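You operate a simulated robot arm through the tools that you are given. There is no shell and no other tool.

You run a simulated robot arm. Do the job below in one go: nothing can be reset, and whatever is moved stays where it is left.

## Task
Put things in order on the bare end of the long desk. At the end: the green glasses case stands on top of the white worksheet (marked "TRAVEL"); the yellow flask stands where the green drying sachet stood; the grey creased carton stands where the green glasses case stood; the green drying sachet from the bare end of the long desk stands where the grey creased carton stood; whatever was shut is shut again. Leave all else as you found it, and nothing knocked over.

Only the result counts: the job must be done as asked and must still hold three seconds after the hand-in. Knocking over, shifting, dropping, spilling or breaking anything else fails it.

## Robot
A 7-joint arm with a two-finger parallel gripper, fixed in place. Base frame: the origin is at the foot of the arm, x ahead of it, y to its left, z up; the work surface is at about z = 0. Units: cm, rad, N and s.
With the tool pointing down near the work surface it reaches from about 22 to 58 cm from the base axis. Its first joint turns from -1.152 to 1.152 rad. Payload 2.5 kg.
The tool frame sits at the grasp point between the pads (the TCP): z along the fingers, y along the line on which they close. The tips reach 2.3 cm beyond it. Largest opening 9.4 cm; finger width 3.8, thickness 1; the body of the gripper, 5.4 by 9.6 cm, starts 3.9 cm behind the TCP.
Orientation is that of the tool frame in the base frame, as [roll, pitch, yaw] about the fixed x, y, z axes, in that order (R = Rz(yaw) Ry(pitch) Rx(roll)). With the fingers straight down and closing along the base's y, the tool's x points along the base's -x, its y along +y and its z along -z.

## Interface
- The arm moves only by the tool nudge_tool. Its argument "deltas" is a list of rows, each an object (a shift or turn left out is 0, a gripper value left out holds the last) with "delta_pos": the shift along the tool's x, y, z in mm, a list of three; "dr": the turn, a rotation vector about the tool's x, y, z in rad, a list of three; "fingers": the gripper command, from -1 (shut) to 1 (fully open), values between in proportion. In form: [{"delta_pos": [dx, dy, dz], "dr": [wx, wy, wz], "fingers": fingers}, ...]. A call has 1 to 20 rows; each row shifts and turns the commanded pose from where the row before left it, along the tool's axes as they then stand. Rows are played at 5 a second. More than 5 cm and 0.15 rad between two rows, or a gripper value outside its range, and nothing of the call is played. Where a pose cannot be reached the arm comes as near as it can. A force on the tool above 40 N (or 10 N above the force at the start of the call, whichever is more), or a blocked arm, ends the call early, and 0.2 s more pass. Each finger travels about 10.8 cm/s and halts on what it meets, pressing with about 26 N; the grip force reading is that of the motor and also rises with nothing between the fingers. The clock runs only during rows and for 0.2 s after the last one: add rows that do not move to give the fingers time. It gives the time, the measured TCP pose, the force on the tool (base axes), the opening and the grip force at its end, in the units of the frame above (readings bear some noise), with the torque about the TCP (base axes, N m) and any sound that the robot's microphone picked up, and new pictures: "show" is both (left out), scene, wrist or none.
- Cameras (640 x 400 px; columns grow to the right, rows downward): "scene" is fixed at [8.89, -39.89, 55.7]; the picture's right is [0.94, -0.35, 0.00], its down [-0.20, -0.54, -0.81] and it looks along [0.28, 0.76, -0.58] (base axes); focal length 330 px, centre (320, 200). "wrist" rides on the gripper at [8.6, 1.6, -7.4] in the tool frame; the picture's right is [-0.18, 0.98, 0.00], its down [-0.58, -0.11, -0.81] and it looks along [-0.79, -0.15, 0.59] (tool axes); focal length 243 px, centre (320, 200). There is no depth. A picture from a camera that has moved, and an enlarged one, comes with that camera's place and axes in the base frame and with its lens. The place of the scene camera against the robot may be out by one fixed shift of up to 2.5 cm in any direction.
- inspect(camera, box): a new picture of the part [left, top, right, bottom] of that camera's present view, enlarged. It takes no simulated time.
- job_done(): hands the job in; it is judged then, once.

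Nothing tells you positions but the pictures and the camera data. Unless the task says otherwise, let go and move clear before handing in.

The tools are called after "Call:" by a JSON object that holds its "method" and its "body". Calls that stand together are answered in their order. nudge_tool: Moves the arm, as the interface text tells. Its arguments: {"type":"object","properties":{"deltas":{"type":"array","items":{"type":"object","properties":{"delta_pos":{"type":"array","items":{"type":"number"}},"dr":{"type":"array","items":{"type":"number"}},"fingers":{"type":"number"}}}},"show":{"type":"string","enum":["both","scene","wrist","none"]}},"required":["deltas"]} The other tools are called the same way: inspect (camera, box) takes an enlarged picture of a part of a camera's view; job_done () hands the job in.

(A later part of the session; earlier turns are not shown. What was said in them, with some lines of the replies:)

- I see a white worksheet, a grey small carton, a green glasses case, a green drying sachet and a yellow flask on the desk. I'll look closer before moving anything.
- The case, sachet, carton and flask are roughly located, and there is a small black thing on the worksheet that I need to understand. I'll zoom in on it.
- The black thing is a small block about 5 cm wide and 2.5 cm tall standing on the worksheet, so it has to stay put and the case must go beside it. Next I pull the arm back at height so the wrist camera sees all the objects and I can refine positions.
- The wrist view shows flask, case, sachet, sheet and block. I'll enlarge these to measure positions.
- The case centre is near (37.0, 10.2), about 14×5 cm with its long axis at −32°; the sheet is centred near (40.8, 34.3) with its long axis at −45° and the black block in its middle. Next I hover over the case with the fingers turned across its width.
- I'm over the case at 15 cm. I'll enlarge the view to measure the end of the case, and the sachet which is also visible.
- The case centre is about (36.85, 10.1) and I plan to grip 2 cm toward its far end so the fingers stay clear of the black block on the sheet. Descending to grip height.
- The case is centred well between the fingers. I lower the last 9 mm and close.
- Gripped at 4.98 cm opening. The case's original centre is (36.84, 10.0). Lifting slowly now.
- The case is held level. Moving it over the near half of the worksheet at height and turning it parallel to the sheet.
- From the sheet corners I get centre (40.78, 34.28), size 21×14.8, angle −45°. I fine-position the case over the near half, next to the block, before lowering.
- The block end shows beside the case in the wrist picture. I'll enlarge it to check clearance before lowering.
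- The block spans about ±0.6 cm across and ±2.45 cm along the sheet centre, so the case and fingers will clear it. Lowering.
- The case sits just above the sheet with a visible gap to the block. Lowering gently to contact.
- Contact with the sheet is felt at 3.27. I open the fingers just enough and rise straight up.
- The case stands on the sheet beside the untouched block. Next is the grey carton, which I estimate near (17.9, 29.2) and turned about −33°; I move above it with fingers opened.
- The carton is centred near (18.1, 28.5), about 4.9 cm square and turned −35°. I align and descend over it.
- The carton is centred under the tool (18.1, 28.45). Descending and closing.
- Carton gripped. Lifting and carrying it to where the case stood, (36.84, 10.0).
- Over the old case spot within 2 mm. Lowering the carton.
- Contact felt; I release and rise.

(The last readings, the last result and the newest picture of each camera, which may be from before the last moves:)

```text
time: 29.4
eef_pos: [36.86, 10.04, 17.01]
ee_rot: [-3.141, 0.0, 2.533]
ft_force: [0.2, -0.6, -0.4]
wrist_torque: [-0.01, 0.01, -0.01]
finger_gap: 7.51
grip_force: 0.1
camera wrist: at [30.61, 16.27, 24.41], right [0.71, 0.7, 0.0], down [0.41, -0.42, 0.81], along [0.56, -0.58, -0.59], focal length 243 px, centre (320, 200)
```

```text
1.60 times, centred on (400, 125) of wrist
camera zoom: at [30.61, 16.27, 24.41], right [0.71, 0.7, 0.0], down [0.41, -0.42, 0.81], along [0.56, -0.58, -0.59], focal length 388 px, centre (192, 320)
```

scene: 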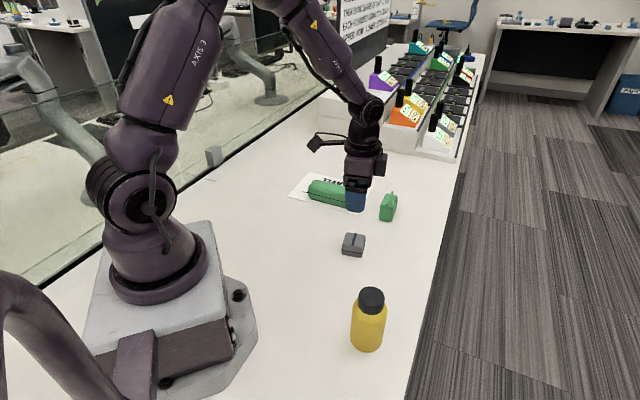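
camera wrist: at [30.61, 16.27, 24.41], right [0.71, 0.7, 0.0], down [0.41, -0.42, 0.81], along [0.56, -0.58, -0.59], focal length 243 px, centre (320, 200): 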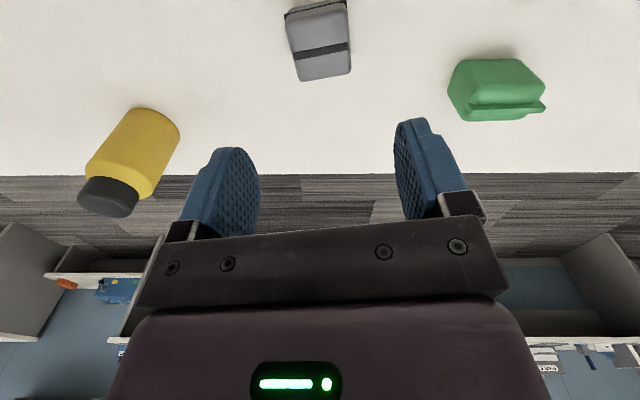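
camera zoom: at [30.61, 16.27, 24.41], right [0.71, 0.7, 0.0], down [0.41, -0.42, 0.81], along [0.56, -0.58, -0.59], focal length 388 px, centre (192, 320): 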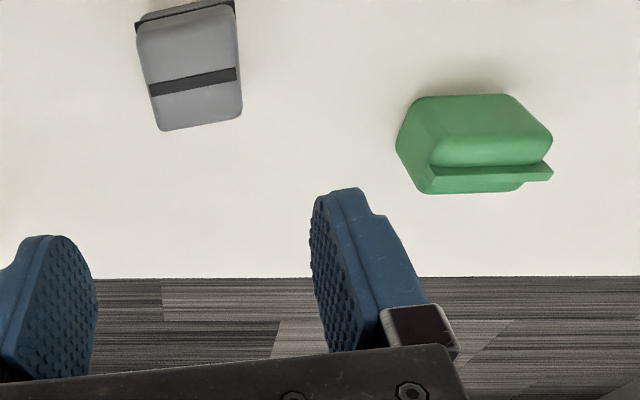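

The carton is in place. Next I hover over the sachet to measure it from above.

Call:
{"method": "nudge_tool", "body": {"deltas": [{"delta_pos": [-11.3, 29.6, 0], "fingers": 1}, {"delta_pos": [-11.3, 29.6, 0]}, {"delta_pos": [-11.3, 29.6, 0]}, {"delta_pos": [-11.3, 29.6, 0]}, {"delta_pos": [-11.3, 29.6, 0]}, {"dr": [0, 0, 0.08]}, {"dr": [0, 0, 0.08]}, {}]}}

Call:
{"method": "inspect", "body": {"camera": "wrist", "box": [220, 0, 420, 140]}}

```text
time: 31.2
eef_pos: [49.75, 18.95, 17.0]
ee_rot: [-3.141, -0.001, 2.373]
ft_force: [0.8, -0.3, -1.2]
wrist_torque: [0.03, 0.02, 0.02]
finger_gap: 9.38
grip_force: 0.0
camera wrist: at [44.8, 26.11, 24.41], right [0.82, 0.58, 0.0], down [0.34, -0.48, 0.81], along [0.47, -0.66, -0.59], focal length 243 px, centre (320, 200)
```

scene: 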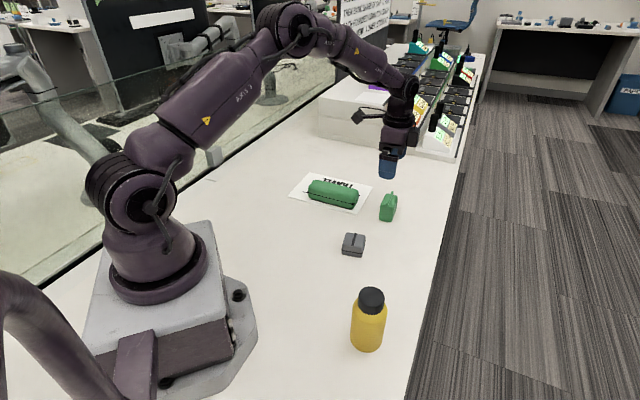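
wrist: 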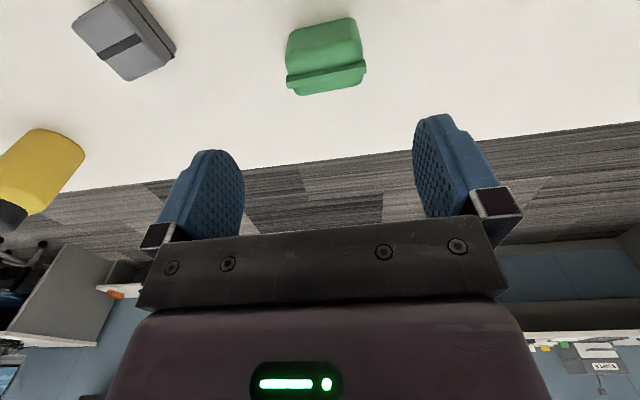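

```text
2.86 times, centred on (320, 70) of wrist
camera zoom: at [44.8, 26.11, 24.41], right [0.82, 0.58, 0.0], down [0.34, -0.48, 0.81], along [0.47, -0.66, -0.59], focal length 693 px, centre (320, 571)
```

zoom: 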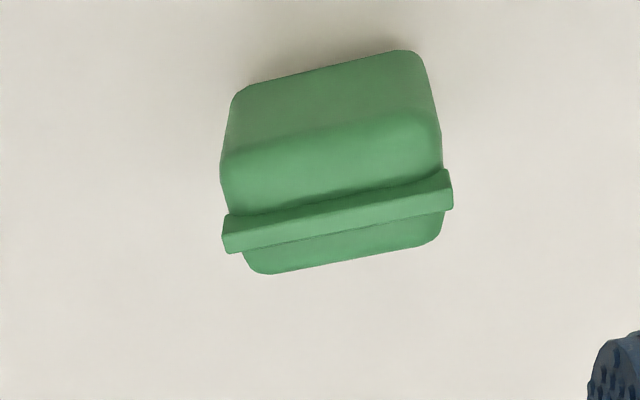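

The sachet is about 5.3×3.7 cm, roughly 5 cm tall, centred near (50.8, 18.5). I move over it and descend part way to verify.

Call:
{"method": "nudge_tool", "body": {"deltas": [{"delta_pos": [-11, 4, 10], "dr": [0, 0, -0.01]}, {"delta_pos": [0, 0, 30]}, {"delta_pos": [0, 0, 30]}, {"delta_pos": [0, 0, 20]}, {}]}}

Call:
{"method": "inspect", "body": {"camera": "wrist", "box": [200, 0, 460, 200]}}

```text
time: 32.4
eef_pos: [51.11, 18.48, 7.99]
ee_rot: [3.141, 0.001, 2.384]
ft_force: [-0.5, -0.1, 0.2]
wrist_torque: [-0.01, -0.01, -0.03]
finger_gap: 9.38
grip_force: 0.1
camera wrist: at [45.81, 25.6, 15.4], right [0.81, 0.59, 0.0], down [0.35, -0.48, 0.81], along [0.47, -0.65, -0.59], focal length 243 px, centre (320, 200)
```

scene: 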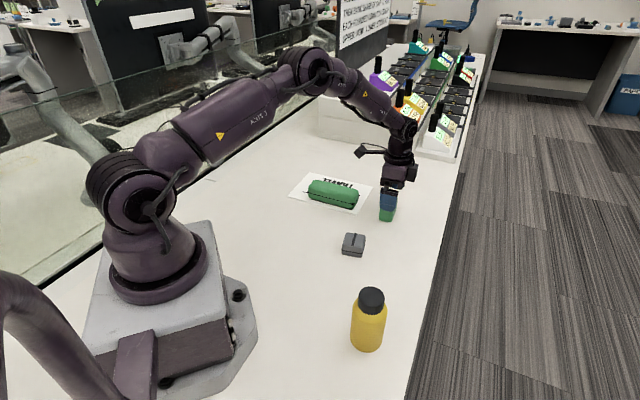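
wrist: 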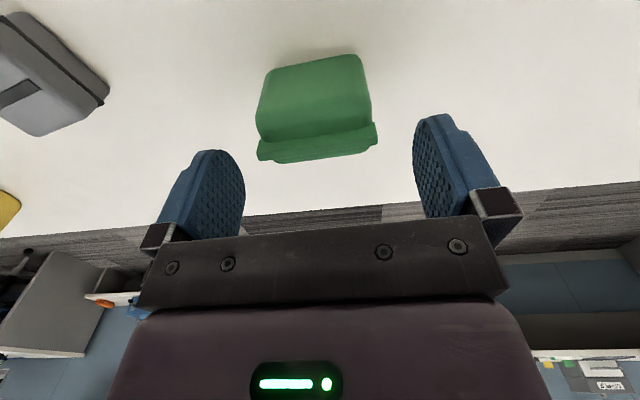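

```text
2.00 times, centred on (330, 100) of wrist
camera zoom: at [45.81, 25.6, 15.4], right [0.81, 0.59, 0.0], down [0.35, -0.48, 0.81], along [0.47, -0.65, -0.59], focal length 485 px, centre (300, 400)
```

zoom: 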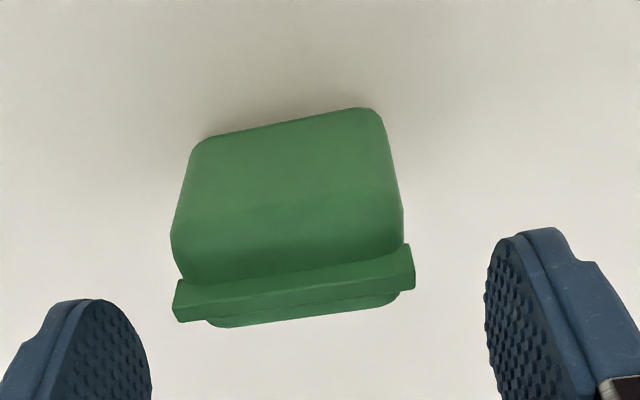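

Measurements agree: the sachet's spot is about (50.9, 18.4). Descending and closing on it.

Call:
{"method": "nudge_tool", "body": {"deltas": [{"delta_pos": [1.5, -2, 20], "dr": [0, 0, -0.01]}, {"delta_pos": [0, 0, 20]}, {"delta_pos": [0, 0, 10]}, {}, {"fingers": 0.5}, {"fingers": 0.3}, {"fingers": 0.1}, {"fingers": -0.2}, {}]}}

```text
time: 34.4
eef_pos: [50.73, 18.43, 2.98]
ee_rot: [3.141, 0.001, 2.393]
ft_force: [-0.3, 0.0, 0.1]
wrist_torque: [0.02, 0.03, 0.01]
finger_gap: 5.93
grip_force: 26.7
camera wrist: at [45.51, 25.5, 10.41], right [0.8, 0.59, 0.0], down [0.35, -0.48, 0.81], along [0.48, -0.65, -0.59], focal length 243 px, centre (320, 200)
```

scene: 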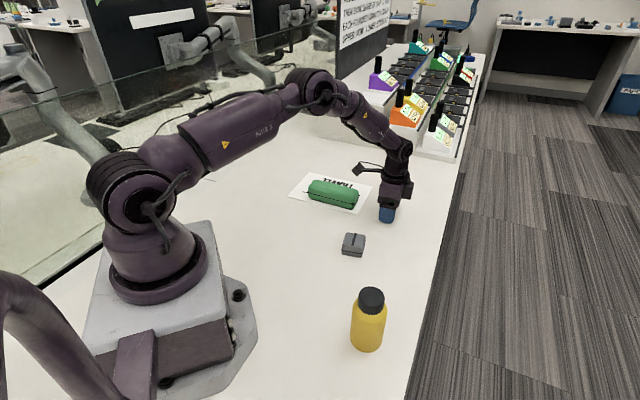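
wrist: 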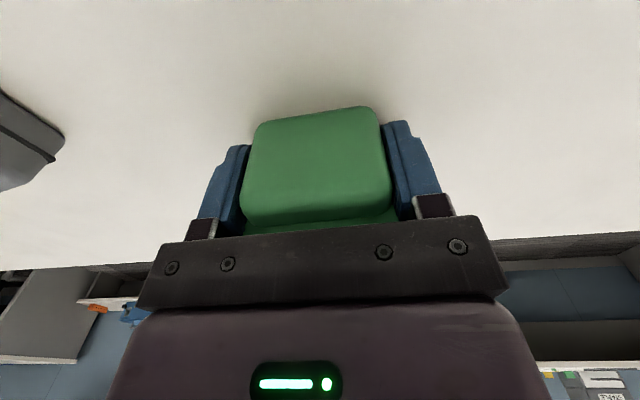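

Gripped at 5.93 cm. Lifting the sachet and carrying it to the carton's old spot (18.1, 28.45).

Call:
{"method": "nudge_tool", "body": {"deltas": [{"delta_pos": [0, 0, -10], "fingers": -1}, {"delta_pos": [0, 0, -25]}, {"delta_pos": [0, 0, -35]}, {"delta_pos": [0, 0, -35]}, {}, {"delta_pos": [18, -9, 0]}, {"delta_pos": [30, -14.5, 0]}, {"delta_pos": [36, -17.5, 0]}, {"delta_pos": [38, -18.5, 0]}, {"delta_pos": [38, -18.5, 0]}, {"delta_pos": [38, -18.5, 0]}, {"delta_pos": [38, -18.5, 0]}, {"delta_pos": [33, -16, 0]}, {"delta_pos": [24, -11.5, 0]}, {"delta_pos": [14, -6.5, 0]}, {"dr": [0, 0, -0.07]}, {"dr": [0, 0, -0.07]}, {}]}}

```text
time: 38.2
eef_pos: [18.15, 28.4, 13.44]
ee_rot: [3.14, 0.0, 2.535]
ft_force: [0.1, -0.3, -0.3]
wrist_torque: [-0.03, -0.01, 0.0]
finger_gap: 5.99
grip_force: 26.2
camera wrist: at [11.89, 34.68, 20.91], right [0.71, 0.7, 0.0], down [0.41, -0.42, 0.81], along [0.57, -0.57, -0.59], focal length 243 px, centre (320, 200)
```

scene: 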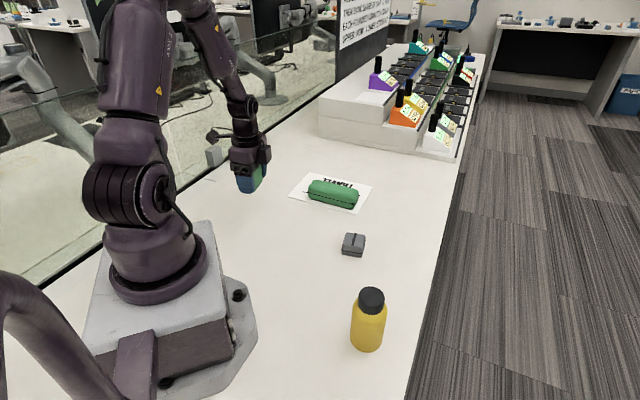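
wrist: 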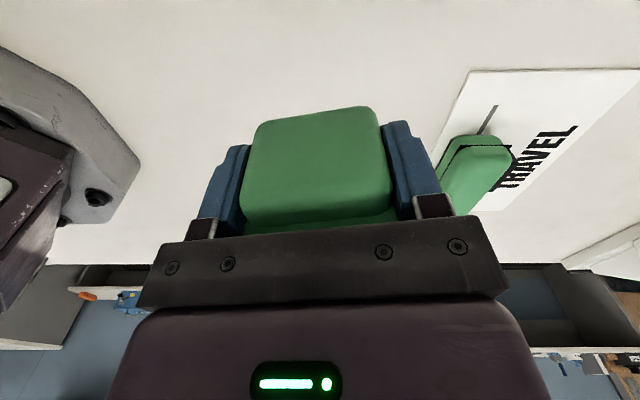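

Over the carton's old spot. Lowering the sachet.

Call:
{"method": "nudge_tool", "body": {"deltas": [{"delta_pos": [0, 0, 20]}, {"delta_pos": [0, 0, 30]}, {"delta_pos": [0, 0, 30]}, {"delta_pos": [0, 0, 15]}, {"delta_pos": [0, 0, 5]}, {}, {}], "show": "none"}}

```text
time: 39.8
eef_pos: [18.15, 28.39, 3.51]
ee_rot: [-3.142, 0.001, 2.533]
ft_force: [-0.3, 0.0, -0.6]
wrist_torque: [-0.02, -0.02, 0.0]
finger_gap: 5.96
grip_force: 26.2
```

Call:
{"method": "nudge_tool", "body": {"deltas": [{"delta_pos": [0, 0, 2]}, {"delta_pos": [0, 0, 1.5]}, {"delta_pos": [0, 0, 0.8]}, {}], "show": "none"}}

```text
time: 40.8
eef_pos: [18.06, 28.49, 3.03]
ee_rot: [-3.141, -0.001, 2.533]
ft_force: [0.1, 0.0, -0.1]
wrist_torque: [-0.02, 0.02, -0.02]
finger_gap: 5.98
grip_force: 25.4
```

Call:
{"method": "nudge_tool", "body": {"deltas": [{"delta_pos": [0, 0, 0.8]}, {}], "show": "none"}}

```text
time: 41.4
eef_pos: [18.15, 28.4, 2.92]
ee_rot: [3.141, 0.0, 2.532]
ft_force: [0.2, -0.7, -0.5]
wrist_torque: [0.02, 0.03, 0.02]
finger_gap: 5.96
grip_force: 25.5
```

Call:
{"method": "nudge_tool", "body": {"deltas": [{"delta_pos": [0, 0, 0.6]}, {}], "show": "none"}}

```text
time: 42.0
eef_pos: [18.09, 28.38, 2.92]
ee_rot: [3.141, -0.001, 2.532]
ft_force: [-2.4, -5.2, 19.0]
wrist_torque: [-0.09, 0.08, 0.02]
finger_gap: 5.97
grip_force: 25.7
```

Firm contact; I back off a hair, release gently and rise.

Call:
{"method": "nudge_tool", "body": {"deltas": [{"delta_pos": [0, 0, -0.4]}, {"fingers": 0.32}, {"fingers": 0.5}, {"fingers": 0.75}, {}, {"delta_pos": [0, 0, -10]}, {"delta_pos": [0, 0, -25]}, {"delta_pos": [0, 0, -35]}, {"delta_pos": [0, 0, -35]}, {"delta_pos": [0, 0, -35]}, {}]}}

Call:
{"method": "inspect", "body": {"camera": "scene", "box": [200, 150, 440, 300]}}

```text
time: 44.4
eef_pos: [18.14, 28.47, 17.04]
ee_rot: [-3.14, 0.0, 2.533]
ft_force: [-0.4, 0.9, 0.1]
wrist_torque: [-0.06, -0.01, -0.02]
finger_gap: 8.24
grip_force: 0.1
camera wrist: at [11.94, 34.7, 24.42], right [0.71, 0.7, 0.0], down [0.41, -0.42, 0.81], along [0.57, -0.58, -0.59], focal length 243 px, centre (320, 200)
```

scene: 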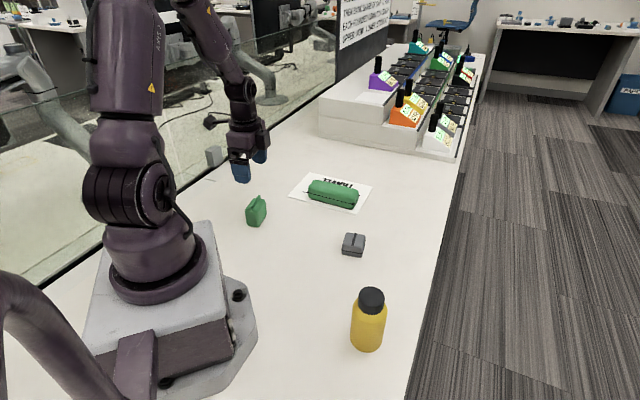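
wrist: 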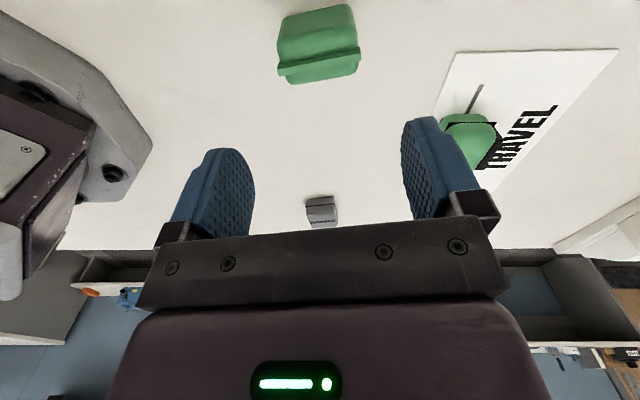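

```text
2.67 times, centred on (320, 225) of scene
camera zoom: at [8.89, -39.89, 55.7], right [0.94, -0.35, 0.0], down [-0.2, -0.54, -0.81], along [0.28, 0.76, -0.58], focal length 881 px, centre (320, 133)
```

zoom: 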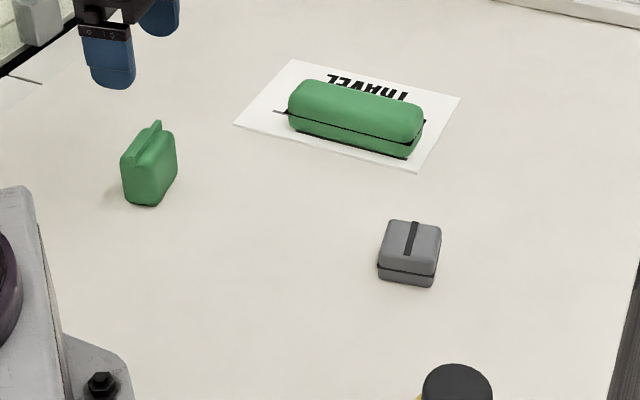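

The sachet stands where the carton stood. Now I go above the flask with the gripper turned back to neutral and fully open.

Call:
{"method": "nudge_tool", "body": {"deltas": [{"delta_pos": [0, 0, -14], "dr": [0, 0, -0.122], "fingers": 1}, {"delta_pos": [0, 0, -14], "dr": [0, 0, -0.122]}, {"delta_pos": [0, 0, -14], "dr": [0, 0, -0.122]}, {"delta_pos": [0, 0, -14], "dr": [0, 0, -0.122]}, {"delta_pos": [0, 0, -14], "dr": [0, 0, -0.122]}, {"delta_pos": [-20, -29, 0]}, {"delta_pos": [-20, -29, 0]}, {"delta_pos": [-20, -29, 0]}, {"delta_pos": [-20, -29, 0]}, {"delta_pos": [-20, -29, 0]}, {"delta_pos": [-20, -30, 0]}, {"delta_pos": [-19, -30, 0]}, {"delta_pos": [12, -35, 0]}, {"delta_pos": [12, -35, 0]}, {"delta_pos": [12, -35, 0]}, {"delta_pos": [12, -35, 0]}, {"delta_pos": [12, -35, 0]}, {}, {}]}}

Call:
{"method": "inspect", "body": {"camera": "wrist", "box": [200, 0, 440, 200]}}

```text
time: 48.4
eef_pos: [26.02, -9.55, 23.95]
ee_rot: [3.14, 0.001, -3.139]
ft_force: [-0.2, 0.4, 0.0]
wrist_torque: [0.0, 0.0, 0.0]
finger_gap: 9.39
grip_force: 0.1
camera wrist: at [17.35, -8.02, 31.34], right [0.18, 0.98, 0.0], down [0.58, -0.11, 0.81], along [0.79, -0.15, -0.59], focal length 243 px, centre (320, 200)
```

scene: 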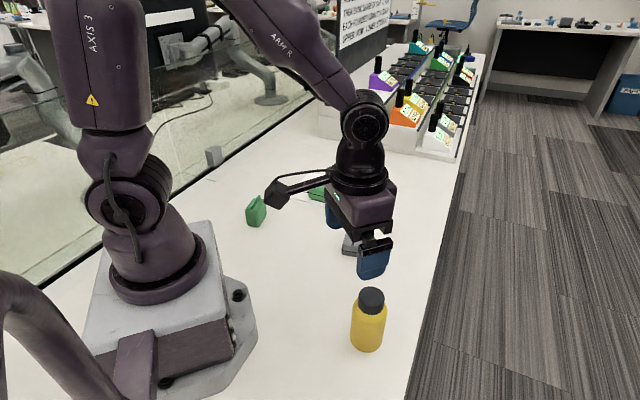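
wrist: 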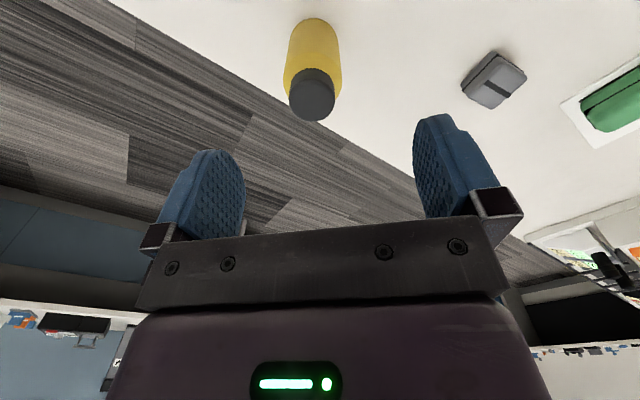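

```text
2.00 times, centred on (320, 100) of wrist
camera zoom: at [17.35, -8.02, 31.34], right [0.18, 0.98, 0.0], down [0.58, -0.11, 0.81], along [0.79, -0.15, -0.59], focal length 485 px, centre (320, 400)
```

zoom: 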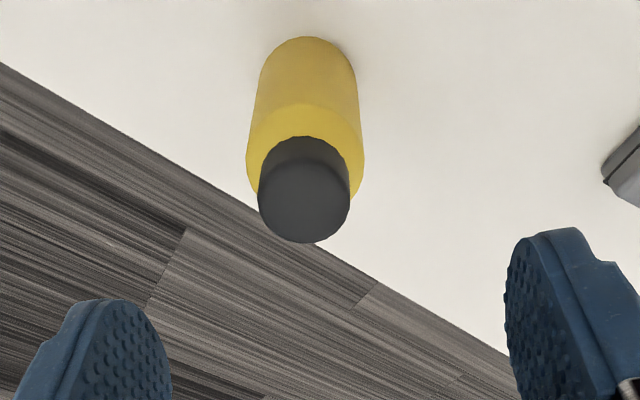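

The flask is centred somewhere near (29, −10.9). I move over it and a little lower to pin down position and height.

Call:
{"method": "nudge_tool", "body": {"deltas": [{"delta_pos": [-15, -7, 15]}, {"delta_pos": [-15, -6.5, 15]}, {"delta_pos": [0, 0, 15]}, {}, {}]}}

Call:
{"method": "inspect", "body": {"camera": "wrist", "box": [220, 0, 420, 150]}}

Call:
{"method": "inspect", "body": {"camera": "scene", "box": [300, 200, 460, 360]}}

```text
time: 49.6
eef_pos: [29.13, -11.02, 19.46]
ee_rot: [3.141, -0.001, -3.139]
ft_force: [0.4, 0.7, -0.8]
wrist_torque: [0.02, -0.02, 0.0]
finger_gap: 9.39
grip_force: 0.1
camera wrist: at [20.38, -9.38, 26.83], right [0.18, 0.98, 0.0], down [0.58, -0.11, 0.81], along [0.79, -0.15, -0.59], focal length 243 px, centre (320, 200)
```

scene: 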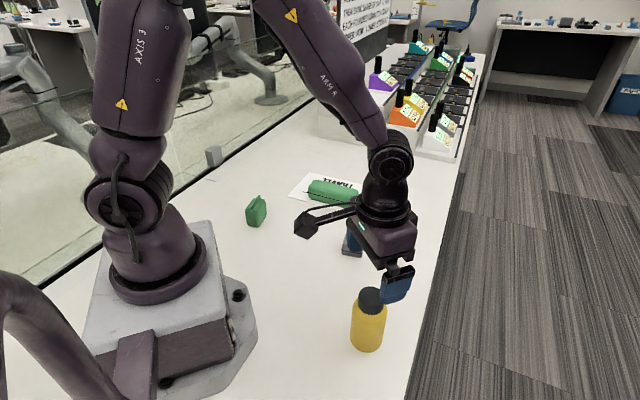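
wrist: 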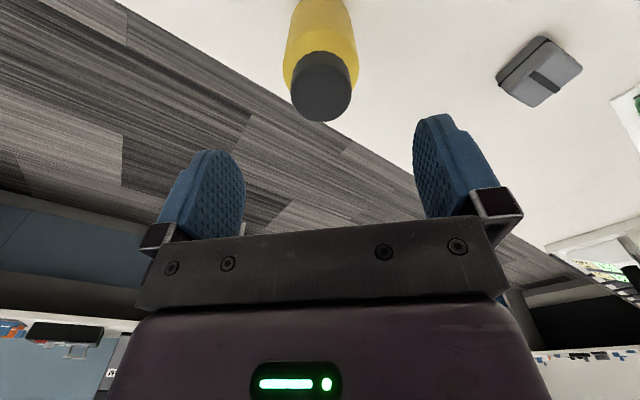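

```text
2.67 times, centred on (320, 75) of wrist
camera zoom: at [20.38, -9.38, 26.83], right [0.18, 0.98, 0.0], down [0.58, -0.11, 0.81], along [0.79, -0.15, -0.59], focal length 647 px, centre (320, 533)
```

zoom: 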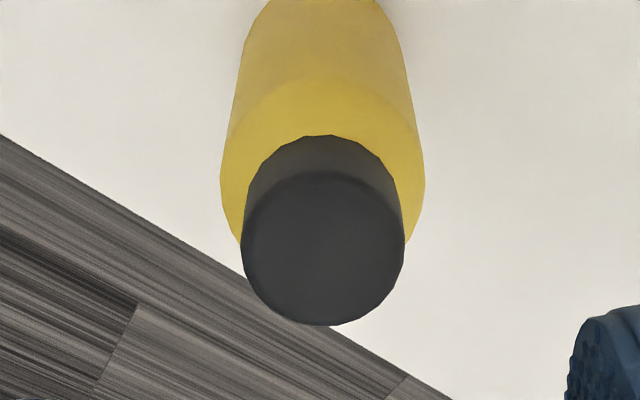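

```text
2.50 times, centred on (380, 280) of scene
camera zoom: at [8.89, -39.89, 55.7], right [0.94, -0.35, 0.0], down [-0.2, -0.54, -0.81], along [0.28, 0.76, -0.58], focal length 826 px, centre (170, 0)
```

zoom: 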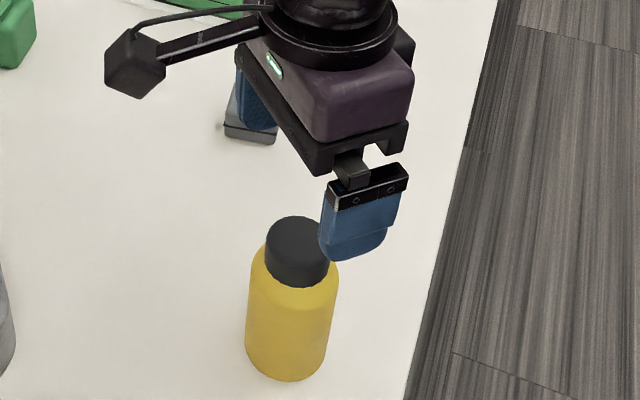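

Triangulating gives the flask at (29.45, −11.05), about 11.2 cm tall and 5.8 cm across. I descend to grip its body below the cap.

Call:
{"method": "nudge_tool", "body": {"deltas": [{"delta_pos": [-3.2, 0, 20]}, {"delta_pos": [0, 0, 25]}, {"delta_pos": [0, 0, 25]}, {"delta_pos": [0, 0, 20]}, {}, {}]}}

Call:
{"method": "inspect", "body": {"camera": "wrist", "box": [200, 50, 440, 240]}}

Call:
{"method": "inspect", "body": {"camera": "scene", "box": [300, 220, 460, 370]}}

```text
time: 51.0
eef_pos: [29.25, -10.85, 10.41]
ee_rot: [3.141, 0.0, -3.14]
ft_force: [0.1, -0.5, -0.1]
wrist_torque: [-0.02, -0.01, -0.01]
finger_gap: 9.41
grip_force: 0.1
camera wrist: at [20.66, -9.33, 17.85], right [0.18, 0.98, 0.0], down [0.58, -0.11, 0.81], along [0.79, -0.15, -0.59], focal length 243 px, centre (320, 200)
```

scene: 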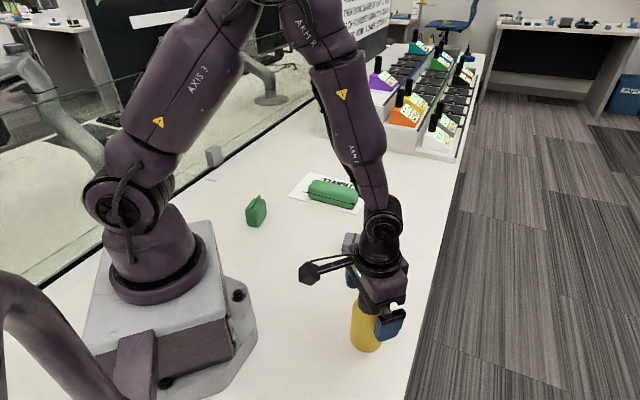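
wrist: 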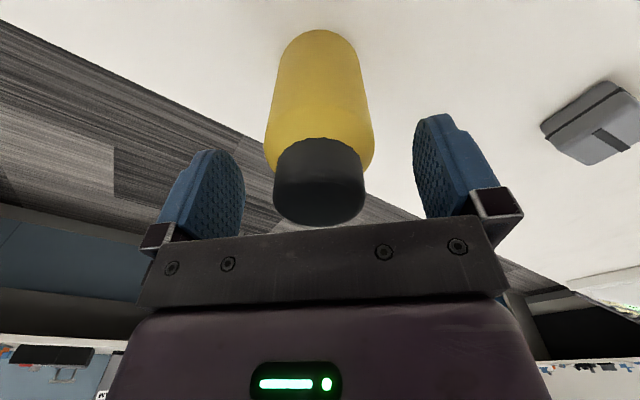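

```text
2.11 times, centred on (320, 145) of wrist
camera zoom: at [20.66, -9.33, 17.85], right [0.18, 0.98, 0.0], down [0.58, -0.11, 0.81], along [0.79, -0.15, -0.59], focal length 511 px, centre (320, 316)
```

zoom: 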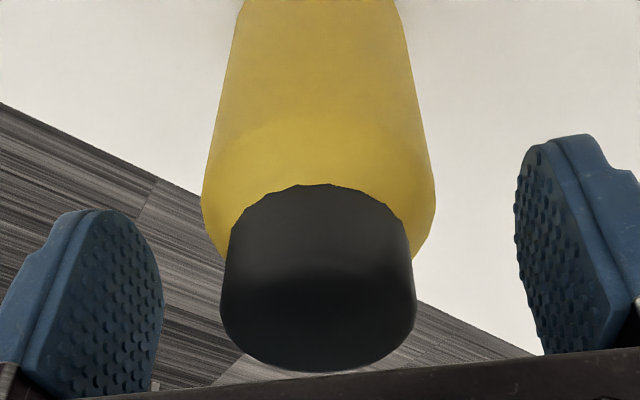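

```text
2.67 times, centred on (380, 295) of scene
camera zoom: at [8.89, -39.89, 55.7], right [0.94, -0.35, 0.0], down [-0.2, -0.54, -0.81], along [0.28, 0.76, -0.58], focal length 881 px, centre (160, -53)
```

zoom: 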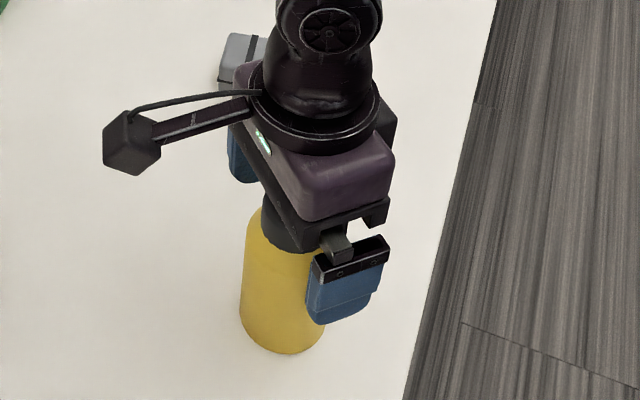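

The flask is centred between the fingers. I lower to z≈8.1 (palm just clear of the cap) and close in small steps.

Call:
{"method": "nudge_tool", "body": {"deltas": [{"delta_pos": [-2, 0, 10]}, {"delta_pos": [0, 0, 13]}, {}, {"fingers": 0.6}, {"fingers": 0.45}, {"fingers": 0.35}, {"fingers": 0.27}, {"fingers": 0.2}, {"fingers": 0}, {}]}}

Call:
{"method": "inspect", "body": {"camera": "scene", "box": [300, 220, 460, 370]}}

```text
time: 53.2
eef_pos: [29.49, -10.86, 8.14]
ee_rot: [3.141, 0.001, 3.141]
ft_force: [-0.3, -1.9, 0.3]
wrist_torque: [-0.02, 0.05, 0.0]
finger_gap: 5.77
grip_force: 26.0
camera wrist: at [20.88, -9.33, 15.57], right [0.18, 0.98, 0.0], down [0.58, -0.11, 0.81], along [0.79, -0.15, -0.59], focal length 243 px, centre (320, 200)
```

scene: 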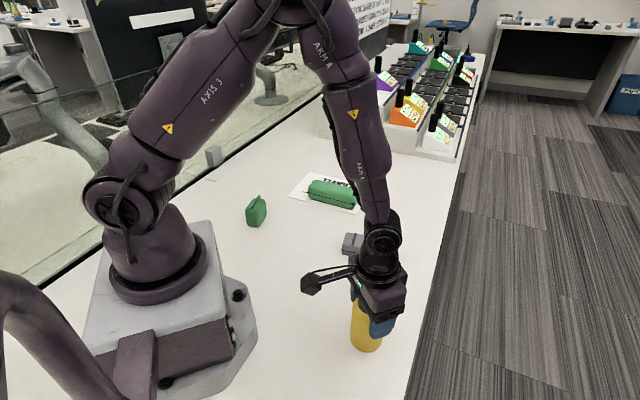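
wrist: 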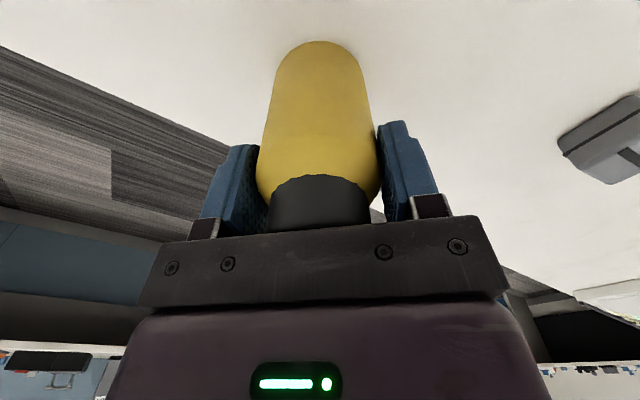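

```text
2.67 times, centred on (380, 295) of scene
camera zoom: at [8.89, -39.89, 55.7], right [0.94, -0.35, 0.0], down [-0.2, -0.54, -0.81], along [0.28, 0.76, -0.58], focal length 881 px, centre (160, -53)
```

zoom: 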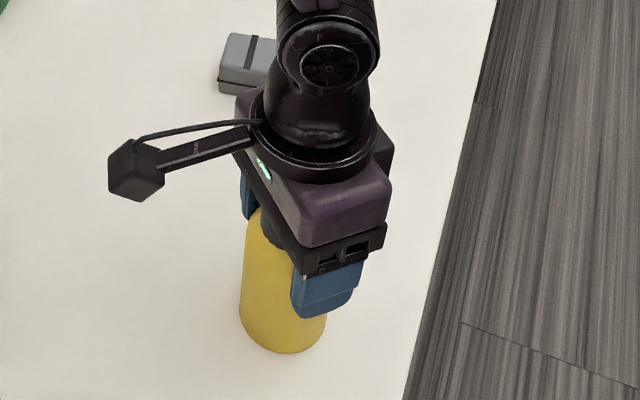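

Gripped at 5.77 cm. Lifting slowly and checking the load.

Call:
{"method": "nudge_tool", "body": {"deltas": [{"fingers": -1}, {"delta_pos": [0, 0, -5]}, {"delta_pos": [0, 0, -10]}, {"delta_pos": [0, 0, -15]}, {}]}}

```text
time: 54.4
eef_pos: [29.63, -10.82, 11.12]
ee_rot: [3.141, -0.003, -3.139]
ft_force: [-0.9, -0.2, -4.4]
wrist_torque: [0.01, 0.01, 0.01]
finger_gap: 5.73
grip_force: 26.3
camera wrist: at [20.87, -9.33, 18.61], right [0.18, 0.98, 0.0], down [0.58, -0.11, 0.81], along [0.79, -0.15, -0.59], focal length 243 px, centre (320, 200)
```

scene: 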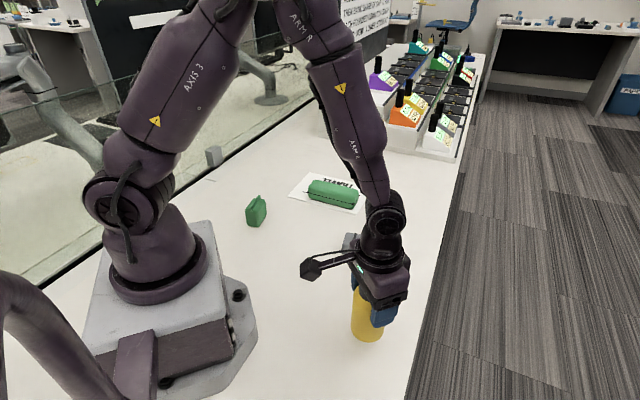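
wrist: 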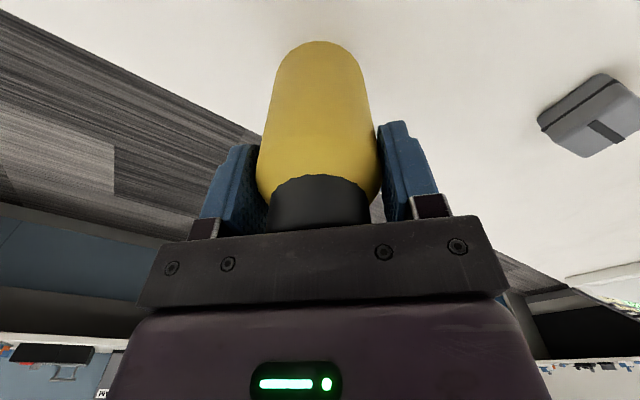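

The flask is held firmly (about 0.4 kg). Raising and carrying it over to the sachet's old spot.

Call:
{"method": "nudge_tool", "body": {"deltas": [{"delta_pos": [0, 0, -20]}, {"delta_pos": [0, 0, -25]}, {"delta_pos": [0, 0, -15]}, {}, {"delta_pos": [-11, 15, 0]}, {"delta_pos": [-17.5, 24, 0]}, {"delta_pos": [-22, 30.5, 0]}, {"delta_pos": [-22, 30.5, 0]}, {"delta_pos": [-22, 30.5, 0]}, {"delta_pos": [-22, 30.5, 0]}, {"delta_pos": [-22, 30.5, 0]}, {"delta_pos": [-22, 30.5, 0]}, {"delta_pos": [-22, 30.5, 0]}, {"delta_pos": [-17.5, 24, 0]}, {"delta_pos": [-11, 15, 0]}, {}, {}]}}

Call:
{"method": "inspect", "body": {"camera": "scene", "box": [300, 120, 480, 270]}}

```text
time: 58.0
eef_pos: [50.58, 18.33, 17.13]
ee_rot: [-3.141, 0.0, 3.141]
ft_force: [0.5, 0.5, -4.1]
wrist_torque: [-0.01, -0.04, 0.03]
finger_gap: 5.75
grip_force: 26.2
camera wrist: at [41.89, 19.86, 24.61], right [0.18, 0.98, 0.0], down [0.58, -0.11, 0.81], along [0.79, -0.15, -0.59], focal length 243 px, centre (320, 200)
```

scene: 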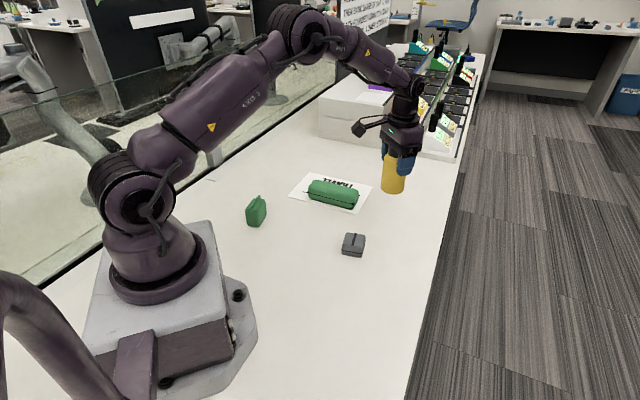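
wrist: 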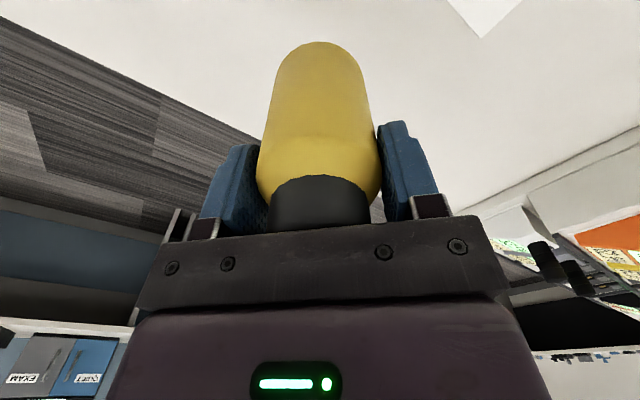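

```text
2.67 times, centred on (390, 195) of scene
camera zoom: at [8.89, -39.89, 55.7], right [0.94, -0.35, 0.0], down [-0.2, -0.54, -0.81], along [0.28, 0.76, -0.58], focal length 881 px, centre (133, 213)
```

zoom: 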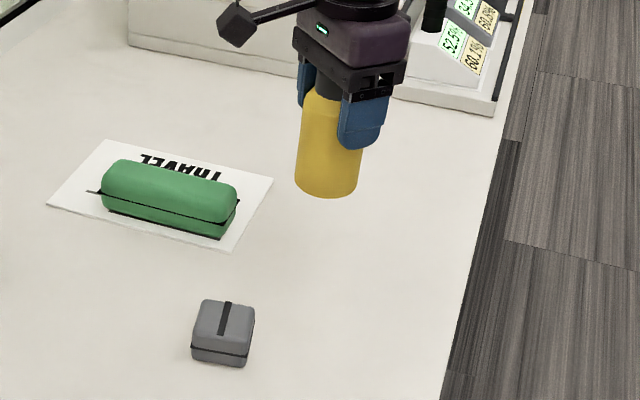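

Within 3 mm of the sachet's old spot. Lowering the flask.

Call:
{"method": "nudge_tool", "body": {"deltas": [{"delta_pos": [-2, 0.5, 15]}, {"delta_pos": [0, 0, 25]}, {"delta_pos": [0, 0, 25]}, {"delta_pos": [0, 0, 13]}, {"delta_pos": [0, 0, 5]}, {}, {}], "show": "none"}}

```text
time: 59.6
eef_pos: [50.81, 18.24, 8.91]
ee_rot: [-3.141, 0.001, -3.139]
ft_force: [-0.5, -0.1, -4.7]
wrist_torque: [-0.02, 0.02, 0.0]
finger_gap: 5.77
grip_force: 25.6
```

Call:
{"method": "nudge_tool", "body": {"deltas": [{"delta_pos": [0, 0, 3]}, {"delta_pos": [0, 0, 2]}, {}, {}], "show": "none"}}

```text
time: 60.6
eef_pos: [50.77, 18.21, 8.27]
ee_rot: [3.141, 0.0, -3.141]
ft_force: [0.0, -0.4, -3.3]
wrist_torque: [0.0, 0.0, 0.0]
finger_gap: 5.76
grip_force: 26.4
```

Call:
{"method": "nudge_tool", "body": {"deltas": [{"delta_pos": [0, 0, 1]}, {}, {}], "show": "none"}}

```text
time: 61.4
eef_pos: [50.74, 18.31, 8.28]
ee_rot: [-3.141, 0.001, 3.141]
ft_force: [0.3, -0.7, -4.3]
wrist_torque: [-0.01, -0.01, 0.04]
finger_gap: 5.8
grip_force: 25.7
```

Call:
{"method": "nudge_tool", "body": {"deltas": [{"delta_pos": [0, 0, 0.8]}, {}, {}], "show": "none"}}

```text
time: 62.2
eef_pos: [50.87, 18.37, 8.22]
ee_rot: [3.141, 0.001, -3.139]
ft_force: [-0.5, -0.1, -5.4]
wrist_torque: [-0.01, 0.0, 0.0]
finger_gap: 5.77
grip_force: 26.2
```

Call:
{"method": "nudge_tool", "body": {"deltas": [{"delta_pos": [0, 0, 0.6]}, {}, {}], "show": "none"}}

```text
time: 63.0
eef_pos: [50.86, 18.31, 8.1]
ee_rot: [-3.141, 0.0, -3.14]
ft_force: [-1.9, -1.0, 1.2]
wrist_torque: [-0.12, 0.09, -0.04]
finger_gap: 5.77
grip_force: 26.8
```

The flask's weight is now carried by the desk. Releasing gently and rising straight up.

Call:
{"method": "nudge_tool", "body": {"deltas": [{"fingers": 0.24}, {"fingers": 0.3}, {"fingers": 0.4}, {"fingers": 0.6}, {"fingers": 0.9}, {}, {"delta_pos": [0, 0, -10]}, {"delta_pos": [0, 0, -25]}, {"delta_pos": [0, 0, -35]}, {"delta_pos": [0, 0, -35]}, {}]}}

Call:
{"method": "inspect", "body": {"camera": "scene", "box": [220, 120, 460, 280]}}

```text
time: 65.4
eef_pos: [50.74, 18.37, 18.65]
ee_rot: [3.141, 0.001, -3.139]
ft_force: [0.7, 0.4, -0.4]
wrist_torque: [0.0, -0.02, 0.03]
finger_gap: 8.91
grip_force: 0.1
camera wrist: at [42.1, 19.9, 26.13], right [0.18, 0.98, 0.0], down [0.58, -0.11, 0.81], along [0.79, -0.15, -0.59], focal length 243 px, centre (320, 200)
```

scene: 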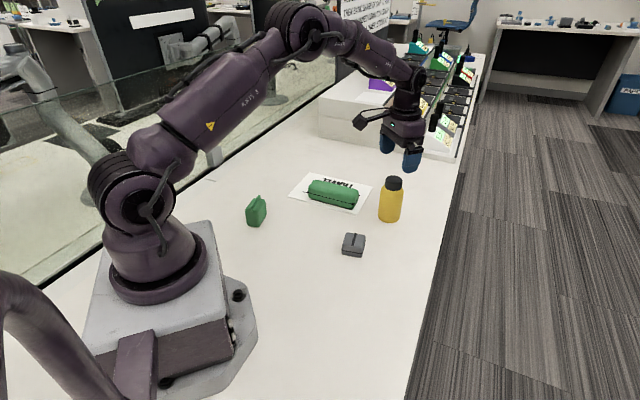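
wrist: 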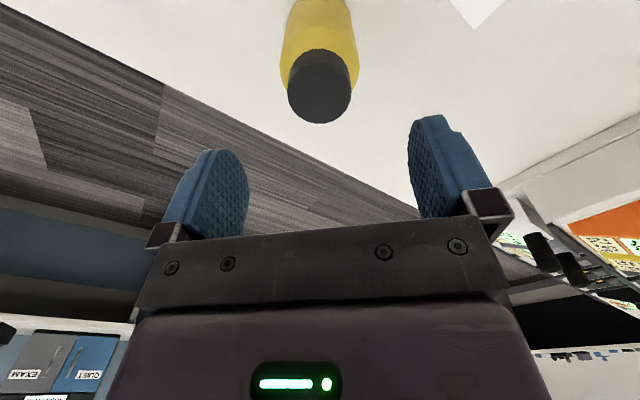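

```text
2.50 times, centred on (340, 200) of scene
camera zoom: at [8.89, -39.89, 55.7], right [0.94, -0.35, 0.0], down [-0.2, -0.54, -0.81], along [0.28, 0.76, -0.58], focal length 826 px, centre (270, 200)
```

zoom: 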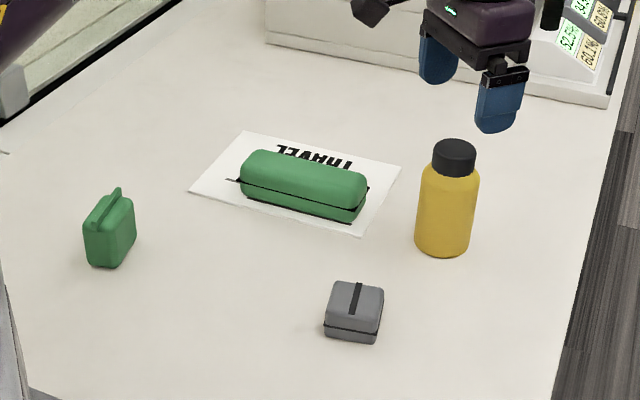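

All four objects stand where they should. I pull the arm back clear and check that the black block on the sheet is undisturbed.

Call:
{"method": "nudge_tool", "body": {"deltas": [{"delta_pos": [0, 0, -30]}, {"delta_pos": [0, 0, -30]}, {"delta_pos": [0, 0, -20]}, {"delta_pos": [34, -5, 0]}, {"delta_pos": [34, -5, 0]}, {"delta_pos": [34, -5, 0]}, {"delta_pos": [34, -5, 0]}, {"delta_pos": [34, 0, 0]}, {"delta_pos": [34, 0, 0]}, {"delta_pos": [34, 0, 0]}, {}, {}]}}

Call:
{"method": "inspect", "body": {"camera": "wrist", "box": [280, 0, 640, 220]}}

```text
time: 68.0
eef_pos: [26.99, 16.28, 26.6]
ee_rot: [-3.141, 0.001, -3.14]
ft_force: [-0.7, -0.1, 0.2]
wrist_torque: [-0.04, -0.03, -0.03]
finger_gap: 8.96
grip_force: 0.0
camera wrist: at [18.33, 17.86, 34.08], right [0.18, 0.98, 0.0], down [0.58, -0.11, 0.81], along [0.79, -0.15, -0.59], focal length 243 px, centre (320, 200)
```

scene: 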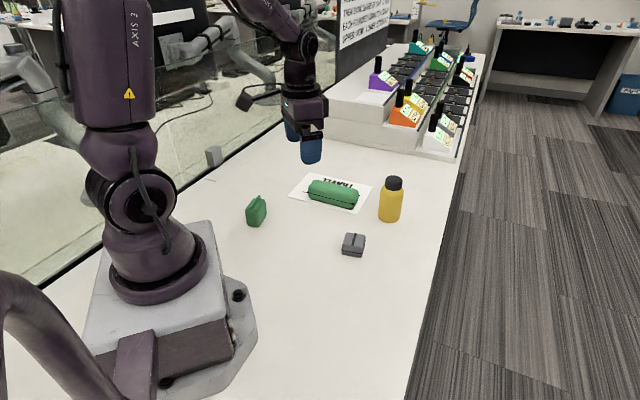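
wrist: 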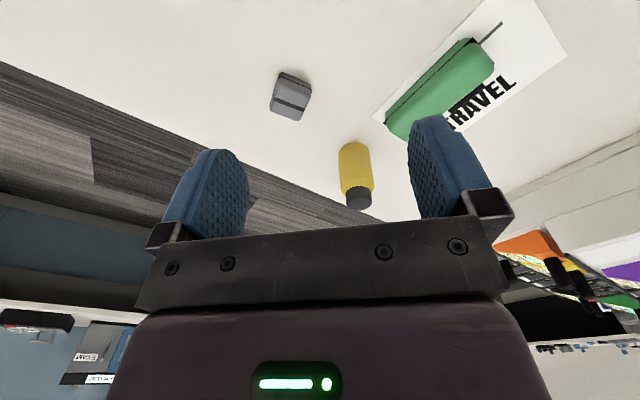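

```text
1.78 times, centred on (460, 110) of wrist
camera zoom: at [18.33, 17.86, 34.08], right [0.18, 0.98, 0.0], down [0.58, -0.11, 0.81], along [0.79, -0.15, -0.59], focal length 431 px, centre (71, 360)
```

zoom: 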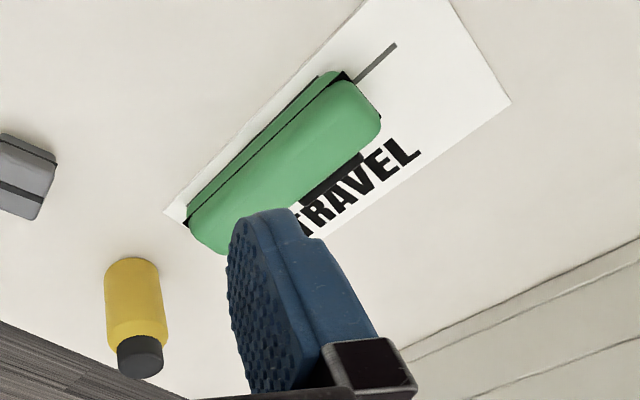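

The case lies fully on the sheet, the black block is still standing in its place behind it, and the carton, sachet and flask stand on their new spots with the arm clear. Handing in.

Call:
{"method": "job_done", "body": {}}

```text
The job is handed in.
```

I moved all four objects to where you asked and handed the job in. My last camera check, just before that, showed everything upright and the arm clear.

| Object | Now stands | Position (x, y in cm) |
|---|---|---|
| Green glasses case | On the near half of the "TRAVEL" worksheet | about (39.8, 29.4) |
| Grey creased carton | Where the glasses case stood | about (36.9, 10.0) |
| Green drying sachet | Where the carton stood | about (18.1, 28.4) |
| Yellow flask | Where the sachet stood | about (50.8, 18.3) |

- **Black block:** a small black block, which you hadn't mentioned, was standing in the middle of the worksheet. I set the case beside it rather than in the centre of the sheet. In the last picture the block looked to be where it started.
- **Accuracy:** positions come from the cameras and arm readings. Each of the three swapped objects should be within a few millimetres of the original spot.
- **Nothing opened:** I didn't open anything, so there was nothing to shut again.
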